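You operate a simulated robot arm through the tools that you are given. There is no shell and no other tool.

Carry out the task below with a simulated robot arm. There is one attempt and no reset: what you move stays moved.

JOB
Close down the test machine: boom down, power off, plug parked, door shut and latched.
Fine: in that order; press DOWN once; the plug goes in the park socket; stow the stay before the door shuts.

It is judged by the outcome, as a careful person would: the job done as asked, and still so three seconds after it is handed in. It fails if anything else is knocked over, pushed out of place, dropped, spilled or broken.

ROBOT AND FRAMES
A 6-joint arm with a two-finger gripper, fixed in place. Base frame: the origin is on the floor under the middle of its stand, x ahead of it, y to its left, z up. Readings come in cm, degrees, newtons and seconds.
It reaches about 157.2 cm from its shoulder. Its first joint turns from -166.0 to 166.0 degrees. Payload 2.45 kg.
The TCP is the grasp point between the finger pads, 2 cm short of the fingertips. In the tool frame z runs along the fingers and y along their closing line. The gripper opens to 14 cm; its body begins 16.8 cm behind the TCP.
Orientation is told as [roll, pitch, yaw] about the base's x, y, z axes, in that order, counted from this pose: with the fingers straight down and closing along the base's y, the tool's x points along the base's -x, its y along +y and its z along -z.

CONTROLS
- The arm moves only by the tool play_rows. Its argument "moves" is text: rows parted by semicolons, each of 7 numbers parted by spaces: the turn, a rotation vector about the base's x, y, z in degrees, then the shift along the base's x, y, z in cm, then the gripper command, from -1 (shut) to 1 (fully open), values between in proportion. In form: wx wy wz x y z hand; .... A call has 1 to 20 rows; each row shifts and turns the commanded pose from where the row before left it. Each row takes 0.2 s and may step no farther than 5 cm and 8.6 degrees from the row before; otherwise, or with a gripper value out of range, the whole call is refused. A pose out of reach is approached as far as the arm can. The call stops where the force on the tool passes 90 N (or 10 N more than at its start, if that is more) or the arm is blocked; 0.2 s more then pass. The fingers move at their own pace (about 4.5 cm/s each) and stop on an object; they squeeze with about 24 N. The grip force told is the motor's: it shows also when the fingers shut on nothing. Time passes only in rows, and 0.2 s behind the last, so rows that do not move let the fingers close. The reply holds the time, the measured pose of the TCP, the force on the tool along the base axes, the opening and the grip force, in the units named above and with some noise, with the torque about the TCP (base axes, N m) and any sound that the robot's microphone picked up, and new pictures: "views" is both (left out), scene, wrist or none.
- Cameras (640 x 400 px; columns grow to the right, rows downward): "scene" is fixed at [4.98, -65.07, 154.17]; the picture's right is [0.14, -0.99, 0.00], its down [-0.61, -0.08, -0.78] and it looks along [0.78, 0.11, -0.62] (base axes); focal length 245 px, centre (320, 200). "wrist" rides on the gripper at [7.8, 1.1, -20.9] in the tool frame; the picture's right is [-0.14, 0.99, 0.00], its down [-0.92, -0.13, -0.37] and it looks along [-0.36, -0.05, 0.93] (tool axes); focal length 280 px, centre (320, 200). There is no depth. A picture from a camera that has moved, and an enlarged one, comes with that camera's place and axes in the base frame and with its lens.
- close_up(camera, box): a new picture of the part [left, top, right, bottom] of that camera's present view, enlarged. It takes no simulated time.
- job_done(): hands the job in; it is judged then, once.

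Nothing tells you positions but the pictures and the camera data. Unless the task says otherwise, let go and move clear before handing in.

The tools are called after "Call:" as name(argument=value, ...) on one line, values as JSON. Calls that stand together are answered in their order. play_rows: Moves the arm, as the interface text tells. Its arguments: {"type":"object","properties":{"moves":{"type":"string"},"views":{"type":"string","enum":["both","scene","wrist","none"]}},"required":["moves"]} The other tools are called the same way: close_up (camera, box) takes an enlarged picture of a part of a camera's view; job_done () hands the job in.

At the start:

```text
t: 0.0
tool_pos: [52.09, -45.51, 137.18]
orientation: [-0.1, 0.1, 0.0]
wrist_force: [0.2, 0.0, 0.6]
wrist_torque: [-0.02, -0.02, -0.01]
finger_gap: 14.0
grasp_force: 0.1
```

scene: 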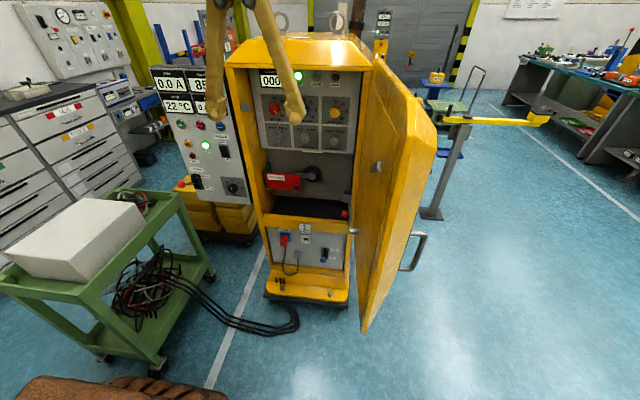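
wrist: 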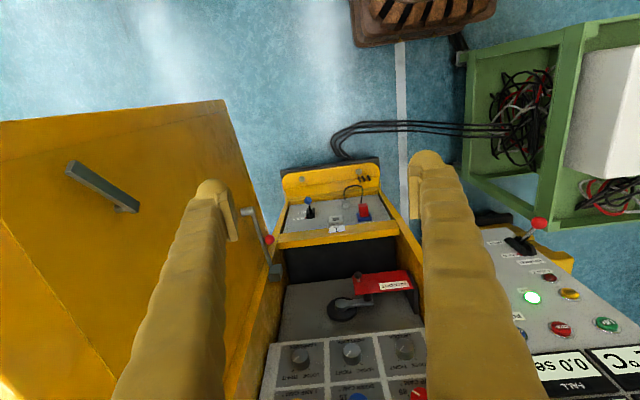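

I see a yellow cabinet with its door open to the right, a panel with buttons inside, a red rotary switch handle, and a lower socket panel with a plug. I'll look closer before moving.

Call:
close_up(camera="scene", box=[240, 60, 380, 160])

Call:
close_up(camera="scene", box=[250, 150, 370, 225])

Call:
close_up(camera="scene", box=[250, 210, 370, 310])

Call:
close_up(camera="scene", box=[340, 40, 560, 340])

Call:
close_up(camera="wrist", box=[240, 150, 440, 275])

Call:
close_up(camera="wrist", box=[240, 260, 440, 400])

Call:
close_up(camera="scene", box=[140, 50, 260, 210])

```text
4.00 times, centred on (310, 110) of scene
camera zoom: at [4.98, -65.07, 154.17], right [0.14, -0.99, 0.0], down [-0.61, -0.08, -0.78], along [0.78, 0.11, -0.62], focal length 979 px, centre (360, 560)
```

zoom: 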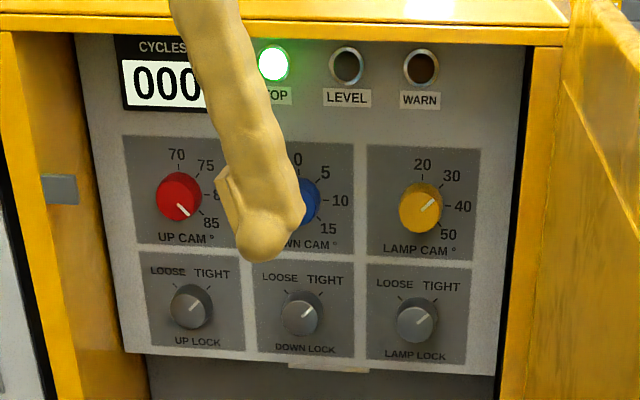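

```text
5.33 times, centred on (310, 188) of scene
camera zoom: at [4.98, -65.07, 154.17], right [0.14, -0.99, 0.0], down [-0.61, -0.08, -0.78], along [0.78, 0.11, -0.62], focal length 1306 px, centre (373, 267)
```

zoom: 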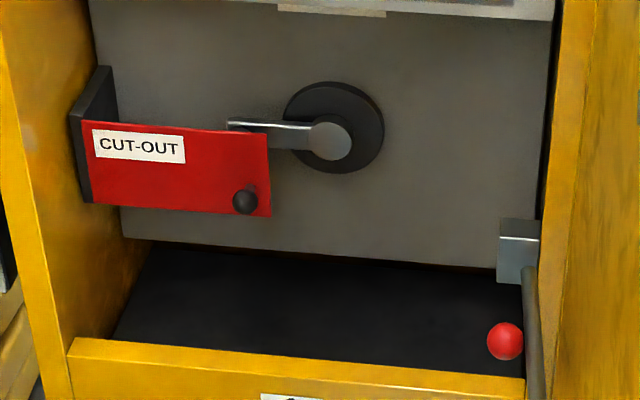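

```text
4.00 times, centred on (310, 260) of scene
camera zoom: at [4.98, -65.07, 154.17], right [0.14, -0.99, 0.0], down [-0.61, -0.08, -0.78], along [0.78, 0.11, -0.62], focal length 979 px, centre (360, -40)
```

zoom: 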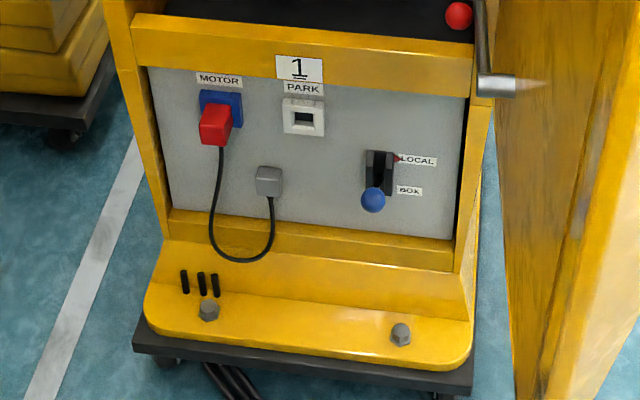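

```text
1.33 times, centred on (450, 190) of scene
camera zoom: at [4.98, -65.07, 154.17], right [0.14, -0.99, 0.0], down [-0.61, -0.08, -0.78], along [0.78, 0.11, -0.62], focal length 326 px, centre (147, 213)
```

zoom: 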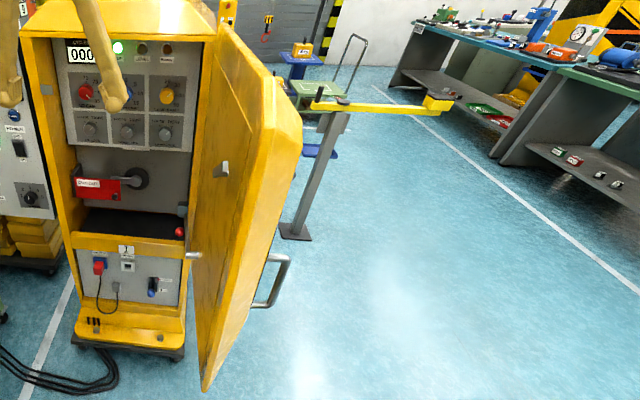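

```text
3.20 times, centred on (340, 212) of wrist
camera zoom: at [44.06, -44.62, 158.08], right [0.14, 0.99, 0.0], down [0.92, -0.13, 0.37], along [0.36, -0.05, -0.93], focal length 897 px, centre (256, 160)
```

zoom: 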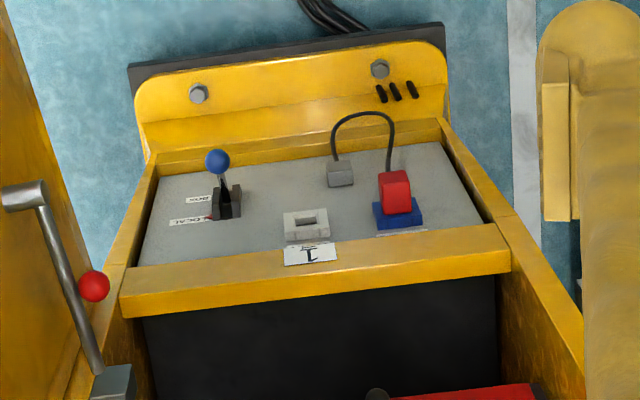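

```text
2.86 times, centred on (340, 330) of wrist
camera zoom: at [44.06, -44.62, 158.08], right [0.14, 0.99, 0.0], down [0.92, -0.13, 0.37], along [0.36, -0.05, -0.93], focal length 801 px, centre (263, -171)
```

zoom: 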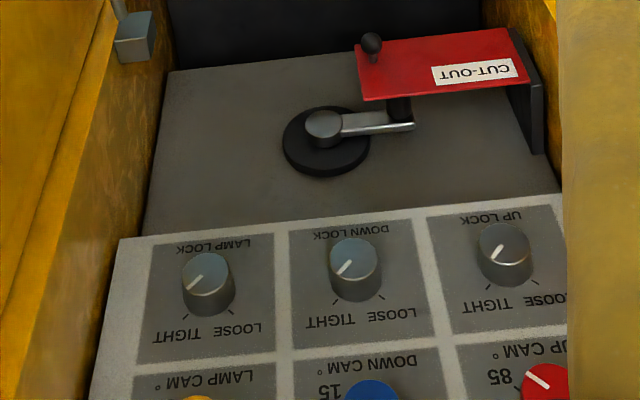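

```text
2.50 times, centred on (200, 130) of scene
camera zoom: at [4.98, -65.07, 154.17], right [0.14, -0.99, 0.0], down [-0.61, -0.08, -0.78], along [0.78, 0.11, -0.62], focal length 612 px, centre (620, 375)
```

zoom: 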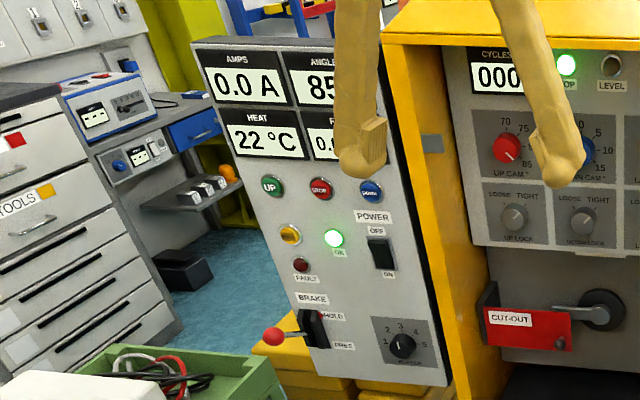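

Call:
close_up(camera="wrist", box=[440, 200, 640, 400])

Call:
close_up(camera="scene", box=[160, 100, 260, 210])

Call:
close_up(camera="scene", box=[250, 0, 410, 100])

Call:
close_up(camera="scene", box=[400, 60, 580, 230])

Call:
close_up(camera="scene", box=[330, 140, 450, 340])

Call:
close_up(camera="wrist", box=[0, 80, 300, 400])

```text
2.00 times, centred on (540, 300) of wrist
camera zoom: at [44.06, -44.62, 158.08], right [0.14, 0.99, 0.0], down [0.92, -0.13, 0.37], along [0.36, -0.05, -0.93], focal length 561 px, centre (-120, 0)
```

zoom: 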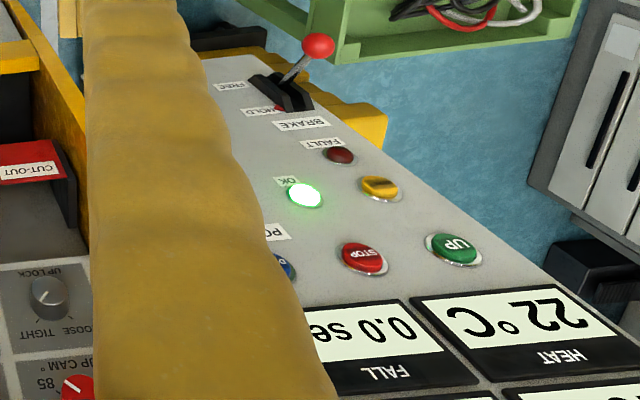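

```text
3.64 times, centred on (210, 155) of scene
camera zoom: at [4.98, -65.07, 154.17], right [0.14, -0.99, 0.0], down [-0.61, -0.08, -0.78], along [0.78, 0.11, -0.62], focal length 890 px, centre (720, 364)
```

zoom: 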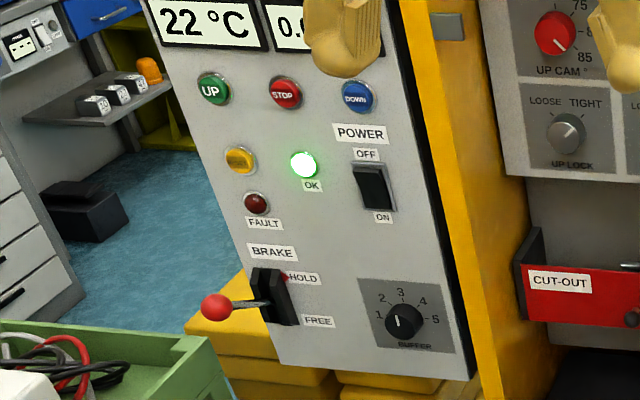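

```text
4.00 times, centred on (330, 50) of scene
camera zoom: at [4.98, -65.07, 154.17], right [0.14, -0.99, 0.0], down [-0.61, -0.08, -0.78], along [0.78, 0.11, -0.62], focal length 979 px, centre (280, 800)
```

zoom: 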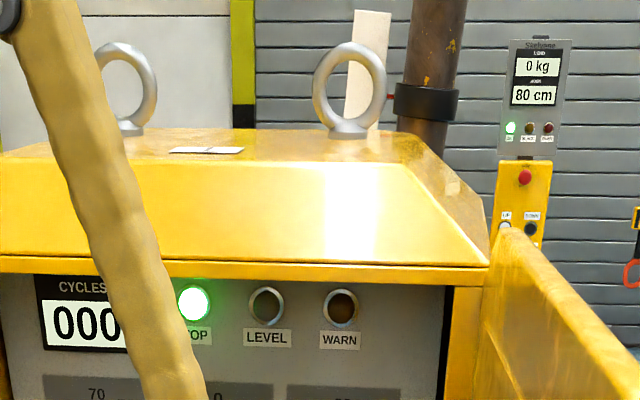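

```text
2.35 times, centred on (490, 145) of scene
camera zoom: at [4.98, -65.07, 154.17], right [0.14, -0.99, 0.0], down [-0.61, -0.08, -0.78], along [0.78, 0.11, -0.62], focal length 576 px, centre (-80, 329)
```

zoom: 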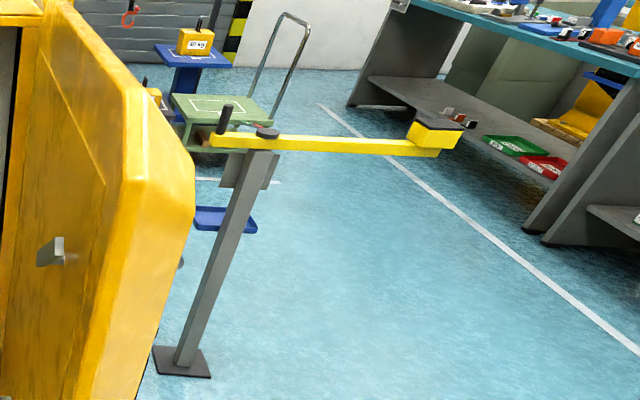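

```text
2.00 times, centred on (390, 240) of scene
camera zoom: at [4.98, -65.07, 154.17], right [0.14, -0.99, 0.0], down [-0.61, -0.08, -0.78], along [0.78, 0.11, -0.62], focal length 490 px, centre (180, 120)
```

zoom: 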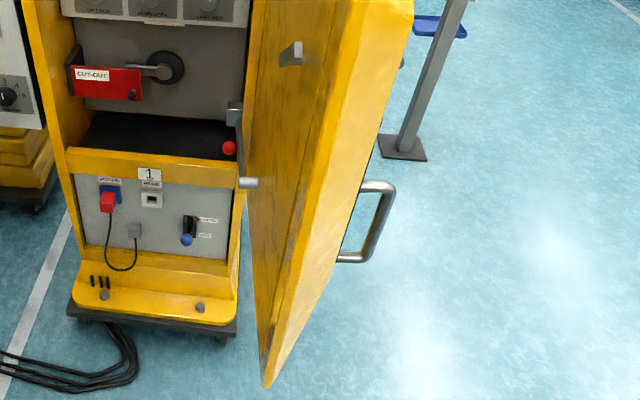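

```text
1.25 times, centred on (150, 240) of wrist
camera zoom: at [44.06, -44.62, 158.08], right [0.14, 0.99, 0.0], down [0.92, -0.13, 0.37], along [0.36, -0.05, -0.93], focal length 350 px, centre (532, 150)
```

zoom: 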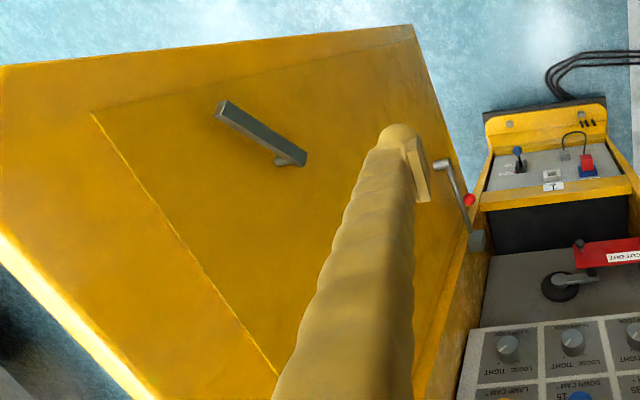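

The cabinet front is at about x=90. The DOWN button is near (91,-14,118), the plug near (88,-34,58), the PARK socket near (91,-45,60) and the stay's red ball near (81,-64,88). The door's free edge is near (42,-73), and I'll tilt the wrist forward and lower a bit for a better look before touching anything.

Call:
play_rows(moves="0 -5.625 0 -0.3 0 -4 1;0 -5.625 0 -0.3 0 -4 1;0 -5.625 0 -0.3 0 -4 1;0 -5.625 0 -0.3 0 -4 1;0 -5.625 0 -0.3 0 -4 1;0 -5.625 0 -0.3 0 -4 1;0 -5.625 0 -0.3 0 -4 1;0 -5.625 0 -0.3 0 -4 1")

```text
t: 1.8
tool_pos: [49.39, -45.51, 105.04]
orientation: [0.0, -44.9, -0.2]
wrist_force: [1.2, -0.3, -0.3]
wrist_torque: [-0.01, 0.04, 0.03]
finger_gap: 14.0
grasp_force: 0.0
camera wrist: at [29.0, -44.56, 114.37], right [0.1, 0.99, 0.1], down [0.39, -0.13, 0.91], along [0.92, -0.05, -0.4], focal length 280 px, centre (320, 200)
```

scene: 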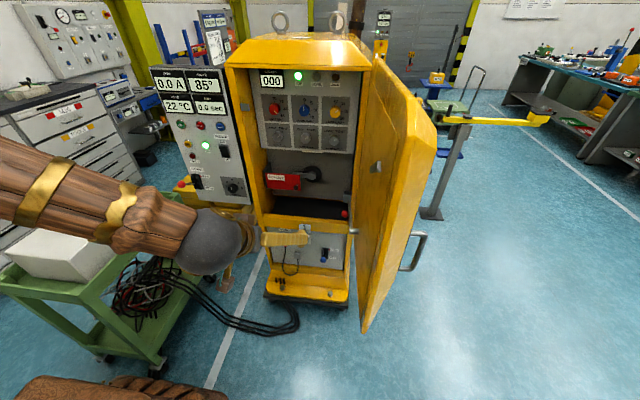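
wrist: 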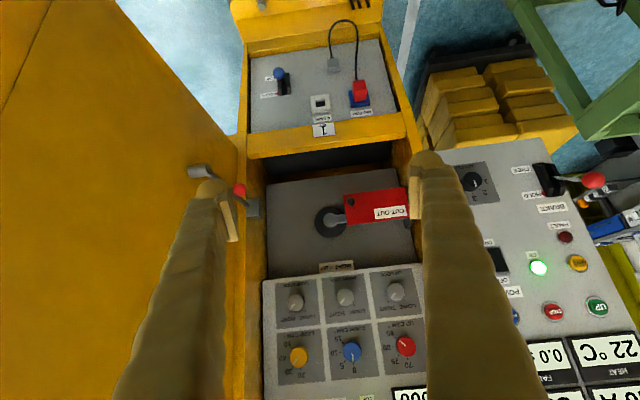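

Call:
close_up(camera="wrist", box=[230, 40, 410, 150])

Call:
close_up(camera="wrist", box=[170, 140, 290, 230])

Call:
close_up(camera="wrist", box=[260, 160, 440, 270])

Call:
close_up(camera="wrist", box=[440, 130, 640, 400])

Call:
close_up(camera="scene", box=[140, 40, 260, 210])

Call:
close_up(camera="scene", box=[255, 60, 375, 155])

```text
3.56 times, centred on (320, 95) of wrist
camera zoom: at [29.0, -44.56, 114.37], right [0.1, 0.99, 0.1], down [0.39, -0.13, 0.91], along [0.92, -0.05, -0.4], focal length 997 px, centre (320, 573)
```

zoom: 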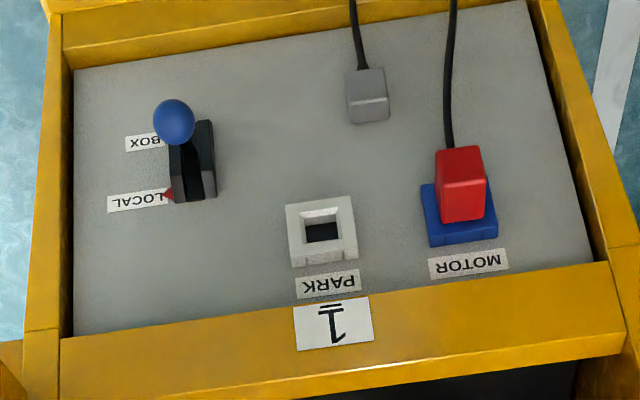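

```text
4.44 times, centred on (230, 185) of wrist
camera zoom: at [29.0, -44.56, 114.37], right [0.1, 0.99, 0.1], down [0.39, -0.13, 0.91], along [0.92, -0.05, -0.4], focal length 1246 px, centre (720, 267)
```

zoom: 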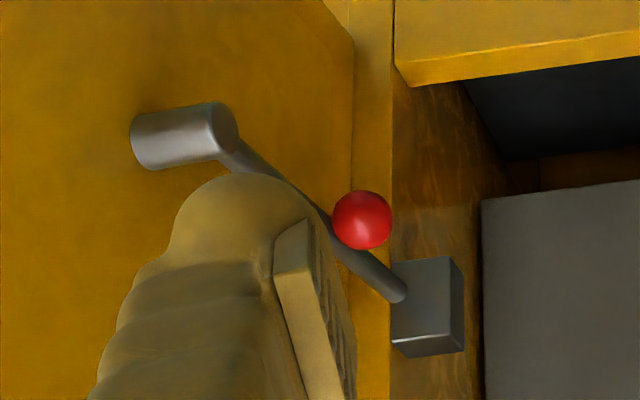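

```text
3.56 times, centred on (350, 215) of wrist
camera zoom: at [29.0, -44.56, 114.37], right [0.1, 0.99, 0.1], down [0.39, -0.13, 0.91], along [0.92, -0.05, -0.4], focal length 997 px, centre (213, 147)
```

zoom: 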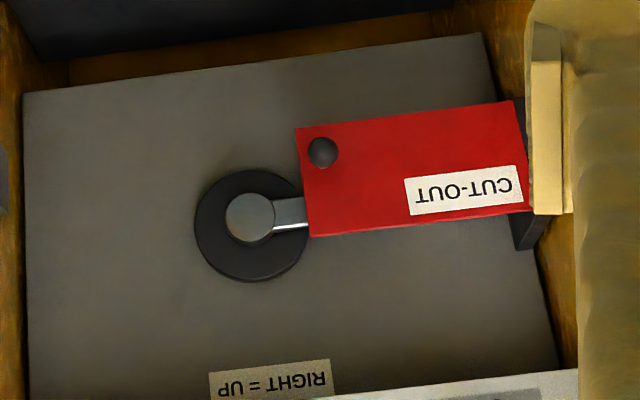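

```text
1.48 times, centred on (540, 265) of wrist
camera zoom: at [29.0, -44.56, 114.37], right [0.1, 0.99, 0.1], down [0.39, -0.13, 0.91], along [0.92, -0.05, -0.4], focal length 415 px, centre (-6, 104)
```

zoom: 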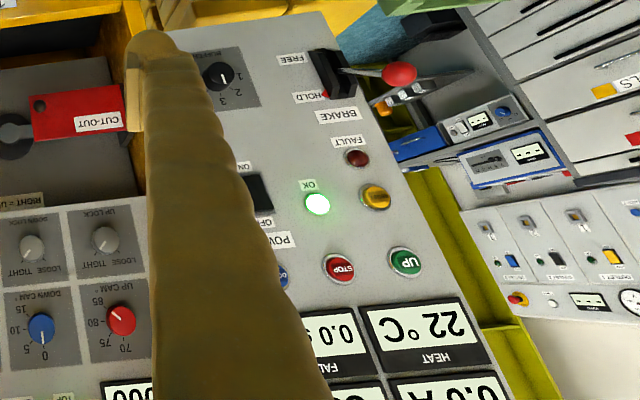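

```text
2.35 times, centred on (200, 125) of scene
camera zoom: at [4.98, -65.07, 154.17], right [0.14, -0.99, 0.0], down [-0.61, -0.08, -0.78], along [0.78, 0.11, -0.62], focal length 576 px, centre (602, 376)
```

zoom: 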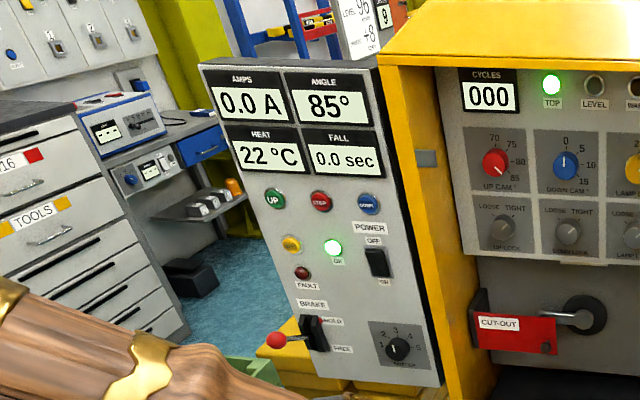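

```text
4.21 times, centred on (315, 108) of scene
camera zoom: at [4.98, -65.07, 154.17], right [0.14, -0.99, 0.0], down [-0.61, -0.08, -0.78], along [0.78, 0.11, -0.62], focal length 1031 px, centre (341, 590)
```

zoom: 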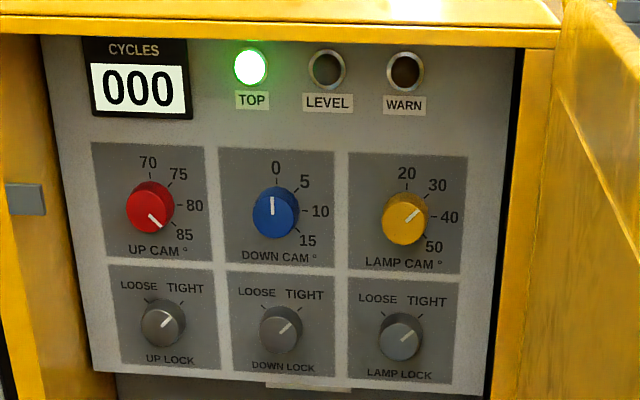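

The displays read 0.0 A, 85°, TOP lamp lit and OK lamp lit. Before pressing DOWN I want to know whether the blue LOCAL/BOX lever is at BOX, so I'll bring the camera nearer to the lower panel from the left.

Call:
play_rows(moves="0 0 0 1 3 -4 1;0 0 0 1 3 -4 1;0 0 0 1 3 -4 1;0 0 0 1 3 -4 1;0 0 0 1 3 -3 1;0 0 0 1 0 -3 1")

Call:
close_up(camera="wrist", box=[160, 0, 360, 125])

```text
refused: row 1 steps farther than a row can; nothing moved
```

```text
3.20 times, centred on (260, 62) of wrist
camera zoom: at [29.0, -44.56, 114.37], right [0.1, 0.99, 0.1], down [0.39, -0.13, 0.91], along [0.92, -0.05, -0.4], focal length 897 px, centre (512, 640)
```

zoom: 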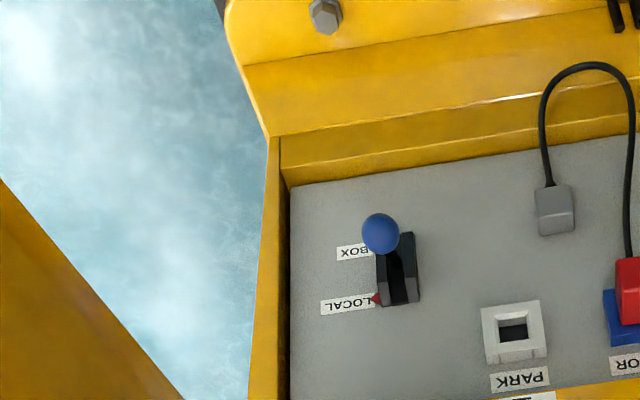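

I need smaller steps, since a row can shift at most 5 cm in total.

Call:
play_rows(moves="0 0 0 1 2.5 -3.5 1;0 0 0 1 2.5 -3.5 1;0 0 0 1 2.5 -3.5 1;0 0 0 1 2.5 -3.5 1;0 0 0 1 2.5 -3.5 1;0 0 0 1 2.5 -3.5 1")

Call:
close_up(camera="wrist", box=[160, 0, 400, 150])

```text
t: 3.2
tool_pos: [56.82, -31.69, 84.51]
orientation: [0.1, -44.8, 0.2]
wrist_force: [-0.2, 0.1, -0.2]
wrist_torque: [0.02, 0.02, -0.01]
finger_gap: 14.01
grasp_force: 0.0
out of reach, approached as far as the arm can: row 6
camera wrist: at [36.36, -30.77, 93.87], right [0.1, 0.99, 0.1], down [0.39, -0.13, 0.91], along [0.91, -0.05, -0.4], focal length 280 px, centre (320, 200)
```

scene: 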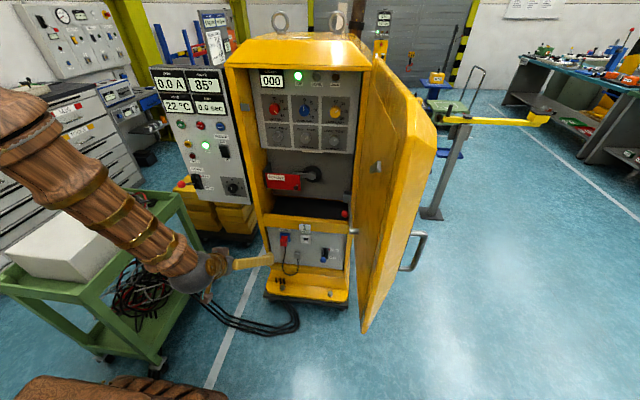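
wrist: 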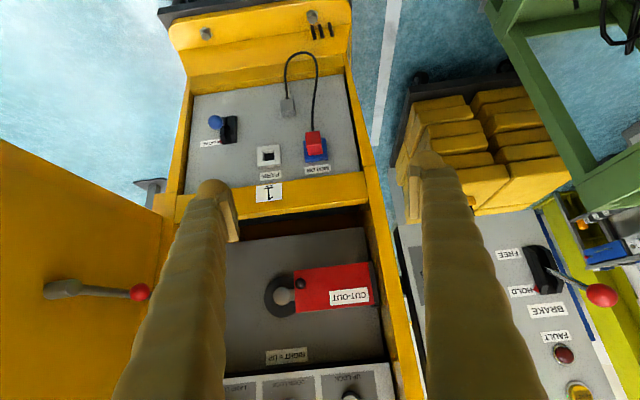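

```text
2.67 times, centred on (280, 75) of wrist
camera zoom: at [36.36, -30.77, 93.87], right [0.1, 0.99, 0.1], down [0.39, -0.13, 0.91], along [0.91, -0.05, -0.4], focal length 748 px, centre (427, 533)
```

zoom: 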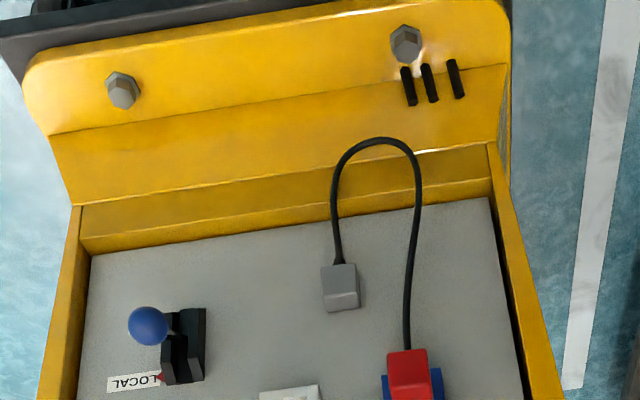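

The blue lever tilts up toward LOCAL, where the red mark is, and the OK lamp is on, so I'll leave the selector and brake alone. Next I raise the arm, point the fingers forward with the gripper shut and line up in front of the DOWN button. That pose also lets me look above the cabinet for the boom.

Call:
play_rows(moves="0 -4.5 0 0.5 1.7 4 -1;0 -4.5 0 0.5 1.7 4 -1;0 -4.5 0 0.5 1.7 4 -1;0 -4.5 0 1.5 1.7 4 -1;0 -4.5 0 1.5 1.7 4 -1;0 -4.5 0 2 1.7 3.5 -1;0 -4.5 0 2 1.7 3 -1;0 -4.5 0 2.5 1.7 3 -1;0 -4.5 0 3 1.7 2.5 -1;0 -4.5 0 3 1.7 2 -1;0 0 0 0 0 0 -1")

```text
t: 5.6
tool_pos: [75.88, -16.66, 119.84]
orientation: [-41.8, -90.0, 41.7]
wrist_force: [-0.5, 0.1, -0.1]
wrist_torque: [0.02, -0.01, 0.03]
finger_gap: 0.0
grasp_force: 24.5
out of reach, approached as far as the arm can: row 1, 2, 3
camera wrist: at [54.79, -15.78, 112.02], right [0.0, 0.99, 0.14], down [-0.37, -0.13, 0.92], along [0.93, -0.05, 0.36], focal length 280 px, centre (320, 200)
```

scene: 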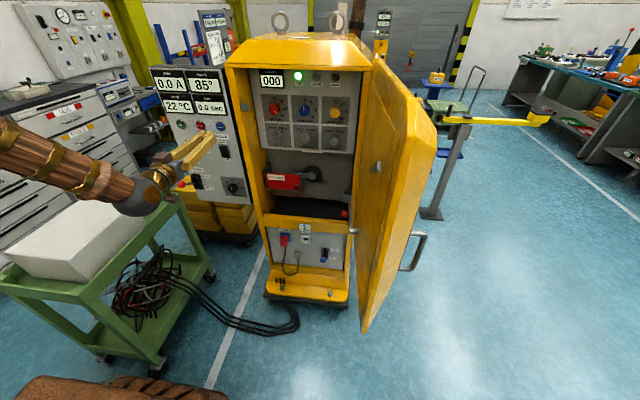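
wrist: 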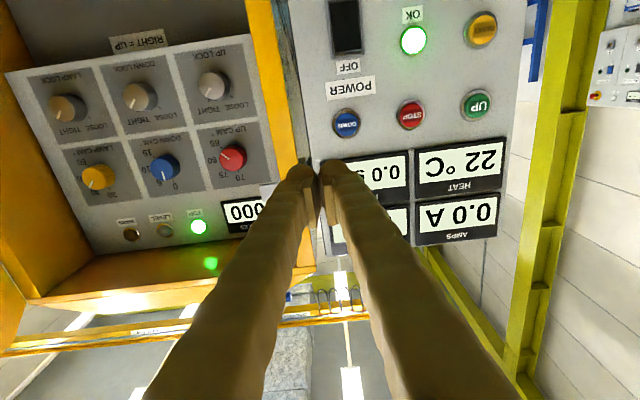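

DOWN now works out at about (94.9,-12.5,116.6). Before pressing it, I'll line up in front of it and look at what is overhead.

Call:
play_rows(moves="0 0 0 0 2 -1.65 -1;0 0 0 2 1.9 -1.65 -1;0 0 0 2 0 0 -1;0 0 0 0 0 0 -1", views="wrist")

Call:
close_up(camera="wrist", box=[0, 200, 320, 400])

Call:
close_up(camera="wrist", box=[240, 60, 440, 200])

```text
t: 6.6
tool_pos: [79.8, -12.61, 116.43]
orientation: [-19.3, -89.9, 19.1]
wrist_force: [0.9, -0.7, -0.5]
wrist_torque: [0.01, -0.01, -0.01]
finger_gap: 0.0
grasp_force: 24.7
camera wrist: at [58.76, -11.67, 108.68], right [0.0, 0.99, 0.14], down [-0.37, -0.13, 0.92], along [0.93, -0.05, 0.36], focal length 280 px, centre (320, 200)
```

wrist: 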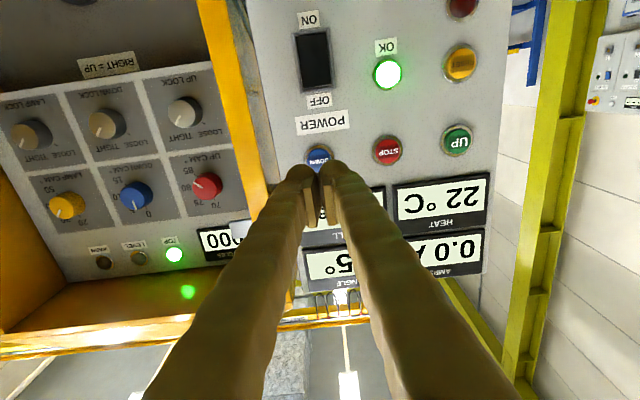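

```text
2.00 times, centred on (160, 300) of wrist
camera zoom: at [58.76, -11.67, 108.68], right [0.0, 0.99, 0.14], down [-0.37, -0.13, 0.92], along [0.93, -0.05, 0.36], focal length 561 px, centre (640, 0)
```

zoom: 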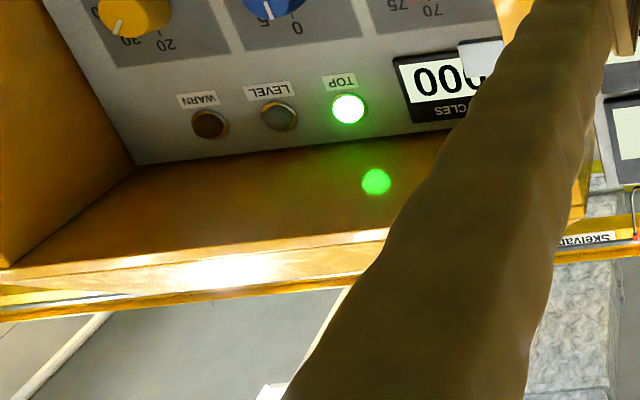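

```text
2.86 times, centred on (340, 130) of wrist
camera zoom: at [58.76, -11.67, 108.68], right [0.0, 0.99, 0.14], down [-0.37, -0.13, 0.92], along [0.93, -0.05, 0.36], focal length 801 px, centre (263, 400)
```

zoom: 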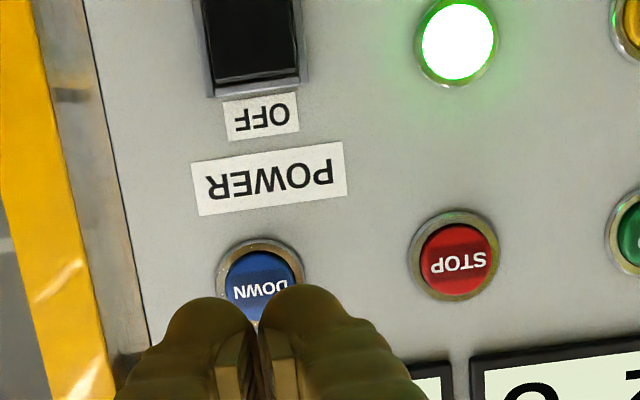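

The boom isn't visible from here, and nothing at the front looks to be in its way. I'll press with just one fingertip, so I shift about 1.2 cm left to line up the right-hand finger with DOWN, then approach.

Call:
play_rows(moves="0 0 0 2.5 1.3 0.5 -1;0 0 0 3 0 0 -1;0 0 0 3 0 0 -1;0 0 0 1.5 0 0 -1;0 0 0 0 0 0 -1", views="both")

Call:
close_up(camera="wrist", box=[240, 80, 440, 220])

Call:
close_up(camera="scene", box=[160, 60, 280, 160])

```text
t: 7.8
tool_pos: [89.75, -12.17, 117.2]
orientation: [0.6, -89.8, 0.1]
wrist_force: [0.1, -0.1, 0.1]
wrist_torque: [0.01, 0.02, 0.01]
finger_gap: 0.01
grasp_force: 24.2
out of reach, approached as far as the arm can: row 3
camera wrist: at [68.61, -11.52, 109.5], right [-0.01, 0.99, 0.14], down [-0.36, -0.13, 0.92], along [0.93, -0.04, 0.36], focal length 280 px, centre (320, 200)
```

scene: 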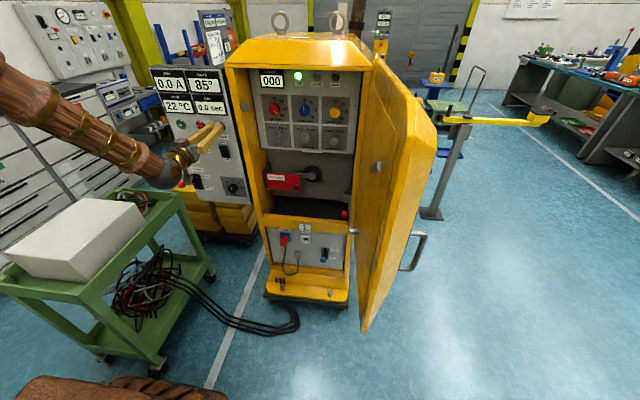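
wrist: 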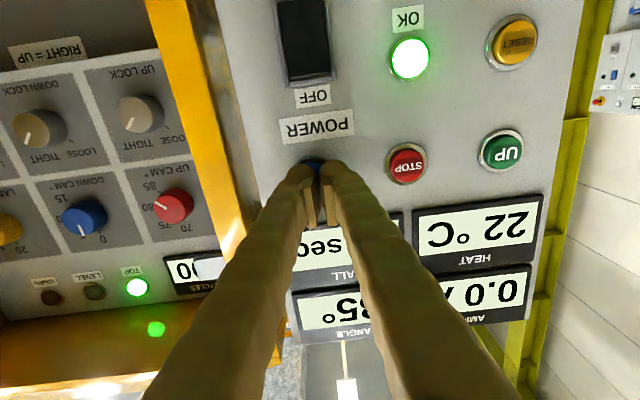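

```text
2.86 times, centred on (340, 150) of wrist
camera zoom: at [68.61, -11.52, 109.5], right [-0.01, 0.99, 0.14], down [-0.36, -0.13, 0.92], along [0.93, -0.04, 0.36], focal length 801 px, centre (263, 343)
```

zoom: 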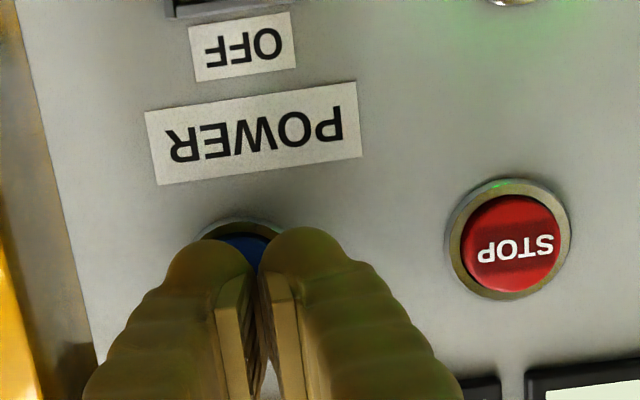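

```text
4.00 times, centred on (220, 110) of scene
camera zoom: at [4.98, -65.07, 154.17], right [0.14, -0.99, 0.0], down [-0.61, -0.08, -0.78], along [0.78, 0.11, -0.62], focal length 979 px, centre (720, 560)
```

zoom: 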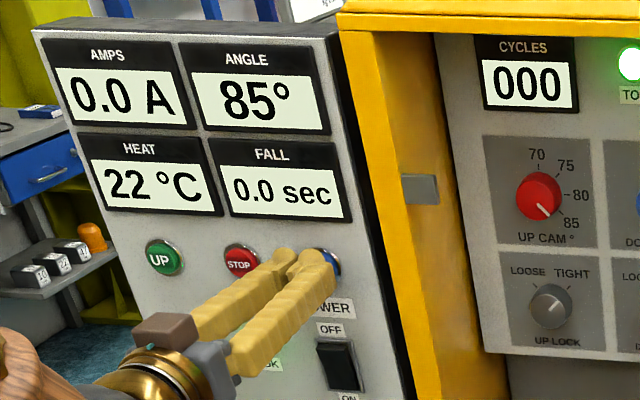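

The finger is about 2 cm short of the button and needs about 0.9 cm more to the left. I'll make that shift and then creep forward.

Call:
play_rows(moves="0 0 0 0 0.9 -0.3 -1;0 0 0 0.5 0 0 -1;0 0 0 0 0 0 -1", views="wrist")

Call:
close_up(camera="wrist", box=[240, 80, 440, 220])

```text
t: 8.6
tool_pos: [89.97, -12.36, 116.85]
orientation: [-1.5, -89.8, 2.2]
wrist_force: [0.6, 0.2, -0.9]
wrist_torque: [-0.01, -0.01, -0.02]
finger_gap: 0.0
grasp_force: 23.9
out of reach, approached as far as the arm can: row 1, 2
camera wrist: at [68.87, -11.71, 109.15], right [-0.01, 0.99, 0.14], down [-0.36, -0.13, 0.92], along [0.93, -0.04, 0.36], focal length 280 px, centre (320, 200)
```

wrist: 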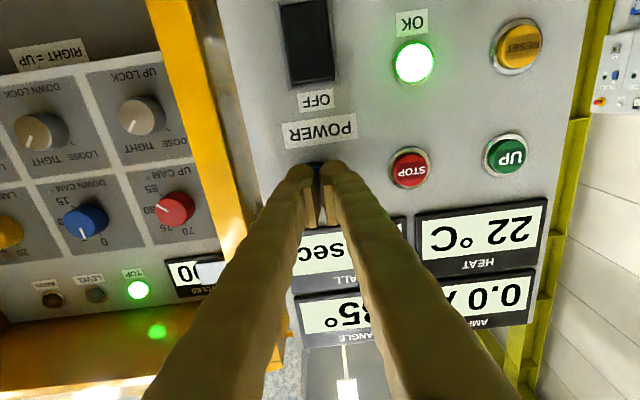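

```text
2.86 times, centred on (340, 150) of wrist
camera zoom: at [68.87, -11.71, 109.15], right [-0.01, 0.99, 0.14], down [-0.36, -0.13, 0.92], along [0.93, -0.04, 0.36], focal length 801 px, centre (263, 343)
```

zoom: 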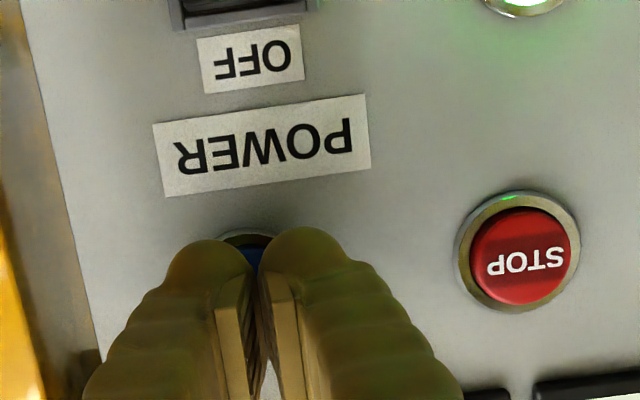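

Moving farther left is out of the arm's reach in this pose. I'll use the left-hand finger on DOWN instead, which means shifting about 1.6 cm to the right.

Call:
play_rows(moves="0 0 0 0 -1.0 0 -1;0 0 0 0 -0.7 0 -1;0 0 0 0 0 0 -1", views="wrist")

Call:
close_up(camera="wrist", box=[240, 80, 440, 220])

```text
t: 9.4
tool_pos: [89.99, -14.1, 116.9]
orientation: [11.7, -89.9, -11.6]
wrist_force: [0.2, 0.3, 0.3]
wrist_torque: [-0.01, 0.02, 0.01]
finger_gap: 0.0
grasp_force: 23.9
camera wrist: at [68.91, -13.14, 109.05], right [0.0, 0.99, 0.14], down [-0.37, -0.13, 0.92], along [0.93, -0.05, 0.36], focal length 280 px, centre (320, 200)
```

wrist: 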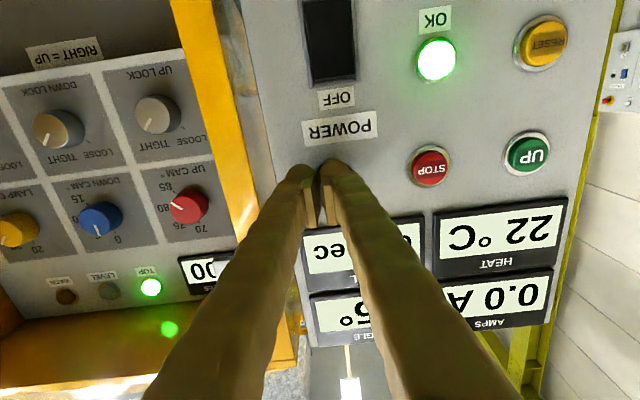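

```text
2.86 times, centred on (340, 150) of wrist
camera zoom: at [68.91, -13.14, 109.05], right [0.0, 0.99, 0.14], down [-0.37, -0.13, 0.92], along [0.93, -0.05, 0.36], focal length 801 px, centre (263, 343)
```

zoom: 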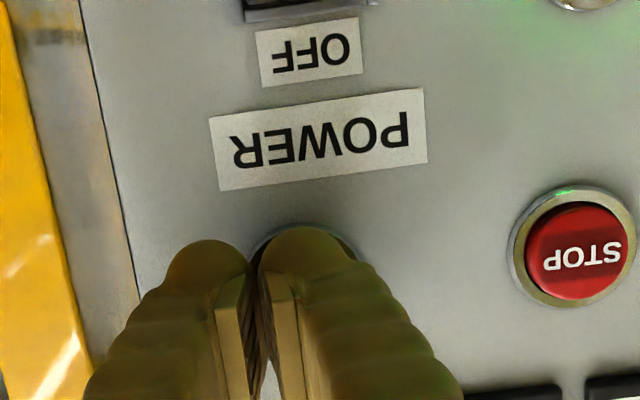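

The left-hand fingertip is now centred over DOWN. I'll creep forward to press it.

Call:
play_rows(moves="0 0 0 0.5 0 0 -1;0 0 0 0.5 0 0 -1;0 0 0 0 0 0 -1", views="none")

```text
t: 10.2
tool_pos: [90.91, -14.09, 116.78]
orientation: [-8.0, -90.0, 8.0]
wrist_force: [-1.0, 0.3, 0.7]
wrist_torque: [-0.02, 0.02, 0.03]
finger_gap: 0.0
grasp_force: 24.2
```

Call:
play_rows(moves="0 0 0 0.4 0 0 -1;0 0 0 0.3 0 0 -1;0 0 0 0 0 0 -1", views="none")

```text
t: 11.0
tool_pos: [91.72, -14.14, 116.93]
orientation: [-5.2, -89.9, 5.1]
wrist_force: [-20.1, 4.7, 0.6]
wrist_torque: [0.02, 0.0, 0.27]
finger_gap: 0.0
grasp_force: 24.7
heard: click
```

I heard a click with about 20 N of contact, so DOWN has been pressed once. I'll back off straight and watch the boom.

Call:
play_rows(moves="0 0 0 -2 0 0 -1;0 0 0 -4 0 0 -1;0 0 0 -4 0 0 -1;0 0 0 0 0 0 -1", views="both")

Call:
close_up(camera="scene", box=[140, 50, 380, 200])

```text
t: 12.0
tool_pos: [81.63, -14.31, 116.8]
orientation: [-19.8, -89.9, 19.9]
wrist_force: [-0.3, 0.1, -1.0]
wrist_torque: [-0.02, 0.0, -0.03]
finger_gap: 0.0
grasp_force: 23.7
camera wrist: at [60.53, -13.31, 109.2], right [0.0, 0.99, 0.14], down [-0.37, -0.13, 0.92], along [0.93, -0.05, 0.36], focal length 280 px, centre (320, 200)
```

scene: 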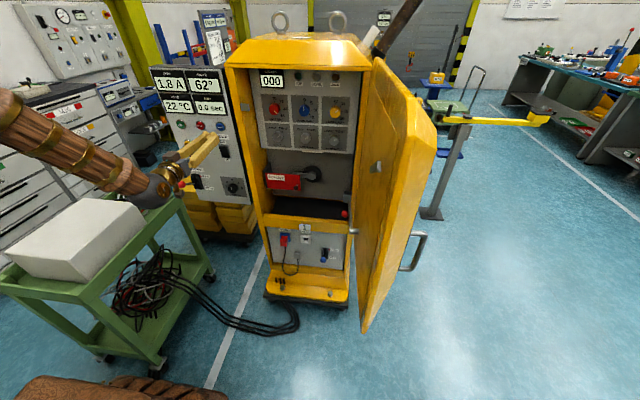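
wrist: 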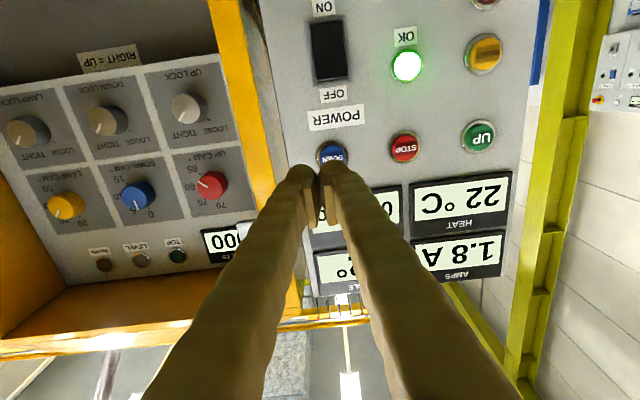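

```text
2.67 times, centred on (260, 125) of scene
camera zoom: at [4.98, -65.07, 154.17], right [0.14, -0.99, 0.0], down [-0.61, -0.08, -0.78], along [0.78, 0.11, -0.62], focal length 653 px, centre (480, 400)
```

zoom: 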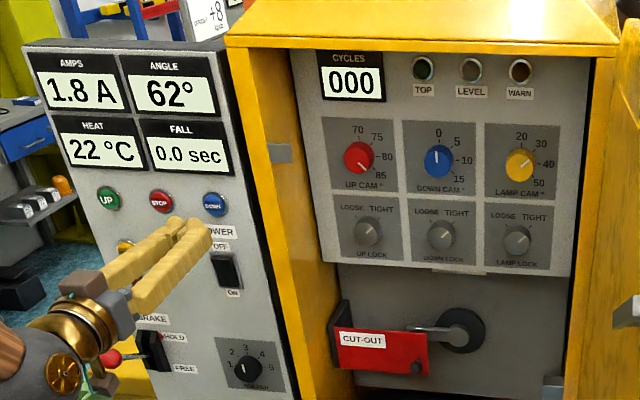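

It worked: the angle is down to 62°, the motor draws 1.8 A, and the boom is swinging down to the right behind the cabinet. I'll wait for LEVEL.

Call:
play_rows(moves="0 0 0 0 0 0 -1;0 0 0 0 0 0 -1;0 0 0 0 0 0 -1;0 0 0 0 0 0 -1;0 0 0 0 0 0 -1;0 0 0 0 0 0 -1;0 0 0 0 0 0 -1;0 0 0 0 0 0 -1;0 0 0 0 0 0 -1;0 0 0 0 0 0 -1;0 0 0 0 0 0 -1;0 0 0 0 0 0 -1;0 0 0 0 0 0 -1;0 0 0 0 0 0 -1;0 0 0 0 0 0 -1;0 0 0 0 0 0 -1;0 0 0 0 0 0 -1;0 0 0 0 0 0 -1;0 0 0 0 0 0 -1;0 0 0 0 0 0 -1", views="scene")

Call:
close_up(camera="scene", box=[140, 50, 380, 200])

```text
t: 16.2
tool_pos: [81.64, -14.32, 116.93]
orientation: [-5.3, -90.0, 5.2]
wrist_force: [0.2, -0.2, 0.2]
wrist_torque: [0.03, 0.0, -0.02]
finger_gap: 0.01
grasp_force: 24.2
```

scene: 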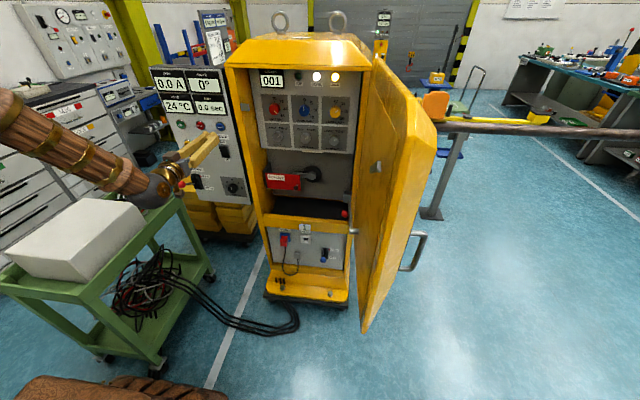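

```text
2.67 times, centred on (260, 125) of scene
camera zoom: at [4.98, -65.07, 154.17], right [0.14, -0.99, 0.0], down [-0.61, -0.08, -0.78], along [0.78, 0.11, -0.62], focal length 653 px, centre (480, 400)
```

zoom: 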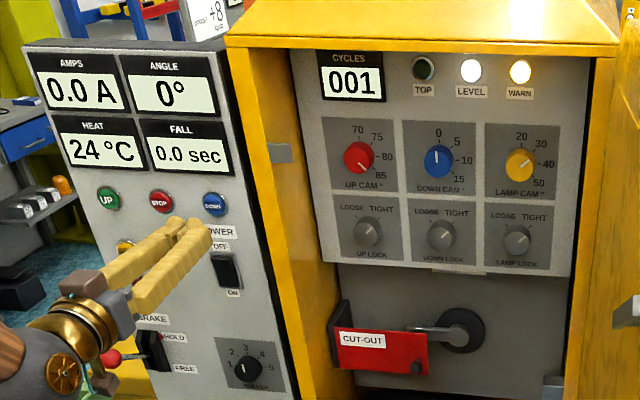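

The boom is level: 0°, LEVEL lit, 0.0 A. Next is the POWER rocker just below DOWN, so I'll look at it closely.

Call:
close_up(camera="wrist", box=[260, 0, 420, 100])

Call:
close_up(camera="scene", box=[195, 120, 255, 170])

Call:
close_up(camera="scene", box=[370, 60, 640, 220])

```text
4.00 times, centred on (340, 50) of wrist
camera zoom: at [60.55, -13.3, 109.2], right [0.0, 0.99, 0.14], down [-0.37, -0.13, 0.92], along [0.93, -0.05, 0.36], focal length 1122 px, centre (240, 800)
```

zoom: 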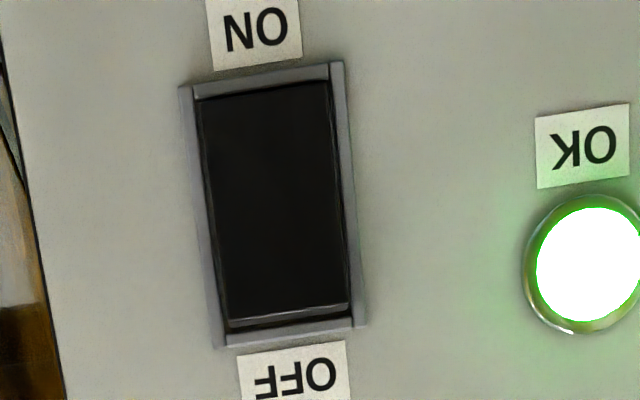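

```text
8.00 times, centred on (225, 145) of scene
camera zoom: at [4.98, -65.07, 154.17], right [0.14, -0.99, 0.0], down [-0.61, -0.08, -0.78], along [0.78, 0.11, -0.62], focal length 1958 px, centre (1080, 640)
```

zoom: 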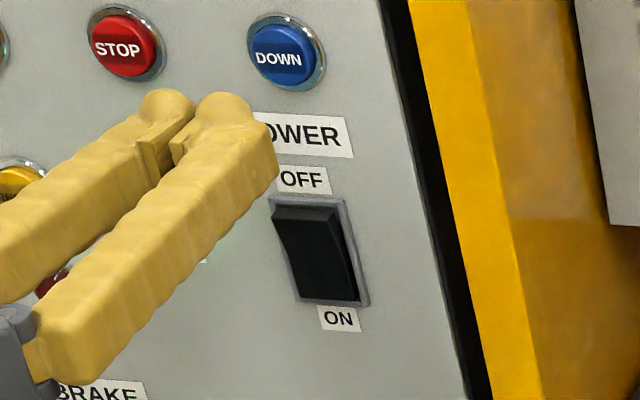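

```text
2.37 times, centred on (505, 140) of scene
camera zoom: at [4.98, -65.07, 154.17], right [0.14, -0.99, 0.0], down [-0.61, -0.08, -0.78], along [0.78, 0.11, -0.62], focal length 580 px, centre (-118, 342)
```

zoom: 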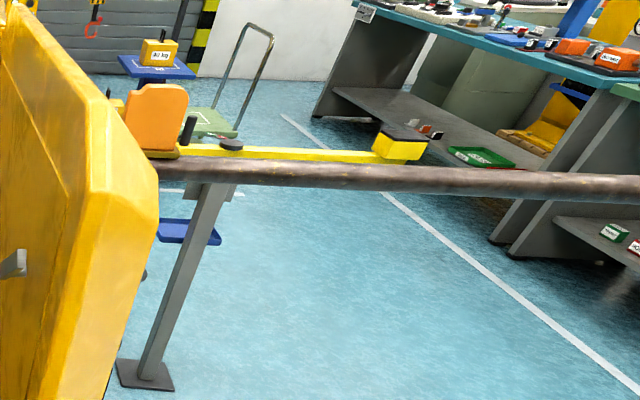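

The OFF (top) end of the rocker sticks out, so that is the end to press; it's centred near y=-11.5, z=107.5. I'll go down in front of it and check the alignment.

Call:
play_rows(moves="0 0 0 0 0.4 -3.2 -1;0 0 0 0 0.4 -3.2 -1;0 0 0 0 0.5 -3 -1;0 0 0 3 0 0 -1;0 0 0 3 0 0 -1;0 0 0 0 0 0 -1", views="both")

Call:
close_up(camera="wrist", box=[240, 60, 440, 200])

Call:
close_up(camera="scene", box=[195, 120, 255, 170])

```text
t: 17.6
tool_pos: [87.72, -14.75, 109.27]
orientation: [70.3, -89.5, -70.0]
wrist_force: [-0.2, -0.1, 0.6]
wrist_torque: [0.01, 0.0, -0.05]
finger_gap: 0.02
grasp_force: 24.4
out of reach, approached as far as the arm can: row 2, 3, 4
camera wrist: at [66.68, -13.76, 101.58], right [-0.01, 0.99, 0.15], down [-0.36, -0.14, 0.92], along [0.93, -0.05, 0.36], focal length 280 px, centre (320, 200)
```

scene: 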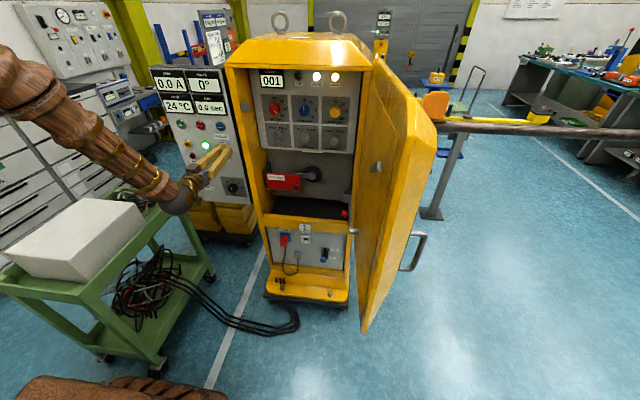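
wrist: 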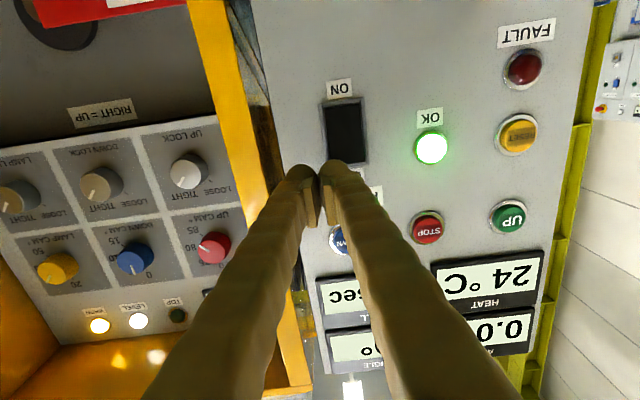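

```text
2.86 times, centred on (340, 130) of wrist
camera zoom: at [66.68, -13.76, 101.58], right [-0.01, 0.99, 0.15], down [-0.36, -0.14, 0.92], along [0.93, -0.05, 0.36], focal length 801 px, centre (263, 400)
```

zoom: 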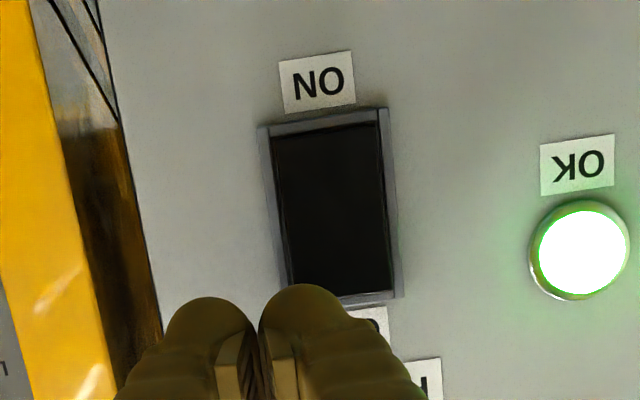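

```text
8.00 times, centred on (225, 145) of scene
camera zoom: at [4.98, -65.07, 154.17], right [0.14, -0.99, 0.0], down [-0.61, -0.08, -0.78], along [0.78, 0.11, -0.62], focal length 1958 px, centre (1080, 640)
```

zoom: 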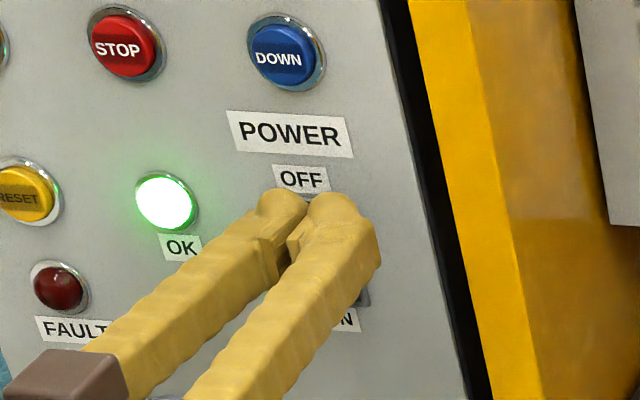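

The arm hits its limit here at y≈-14.7, and I need about 1.5 cm more left and 2 cm lower. Turning the fingers slightly to the left keeps the wrist in reach and makes the right-hand finger lead. I'll back off, yaw 16° and realign.

Call:
play_rows(moves="0 0 0 -3 0 0 -1;0 0 8 -2 0 0 -1;0 0 8 0 1 0 -1;0 0 0 0 1.5 -1 -1;0 0 0 0 1.5 -1 -1;0 0 0 0 0 0 -1", views="wrist")

```text
t: 19.0
tool_pos: [82.96, -10.88, 107.35]
orientation: [11.5, -89.8, 4.4]
wrist_force: [-0.5, -0.4, -0.6]
wrist_torque: [0.01, -0.03, 0.01]
finger_gap: 0.01
grasp_force: 23.7
out of reach, approached as far as the arm can: row 1
camera wrist: at [62.42, -15.8, 99.57], right [-0.27, 0.95, 0.14], down [-0.32, -0.22, 0.92], along [0.91, 0.21, 0.36], focal length 280 px, centre (320, 200)
```

wrist: 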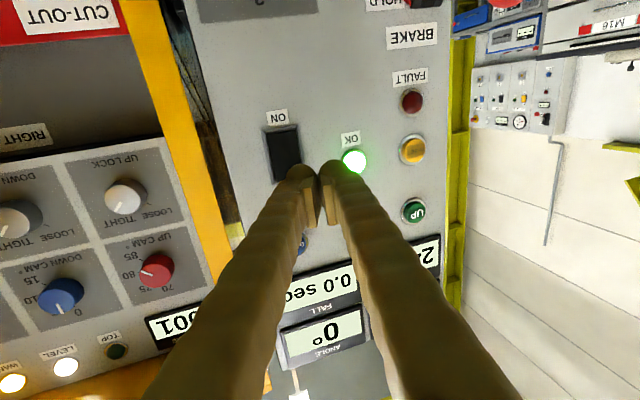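

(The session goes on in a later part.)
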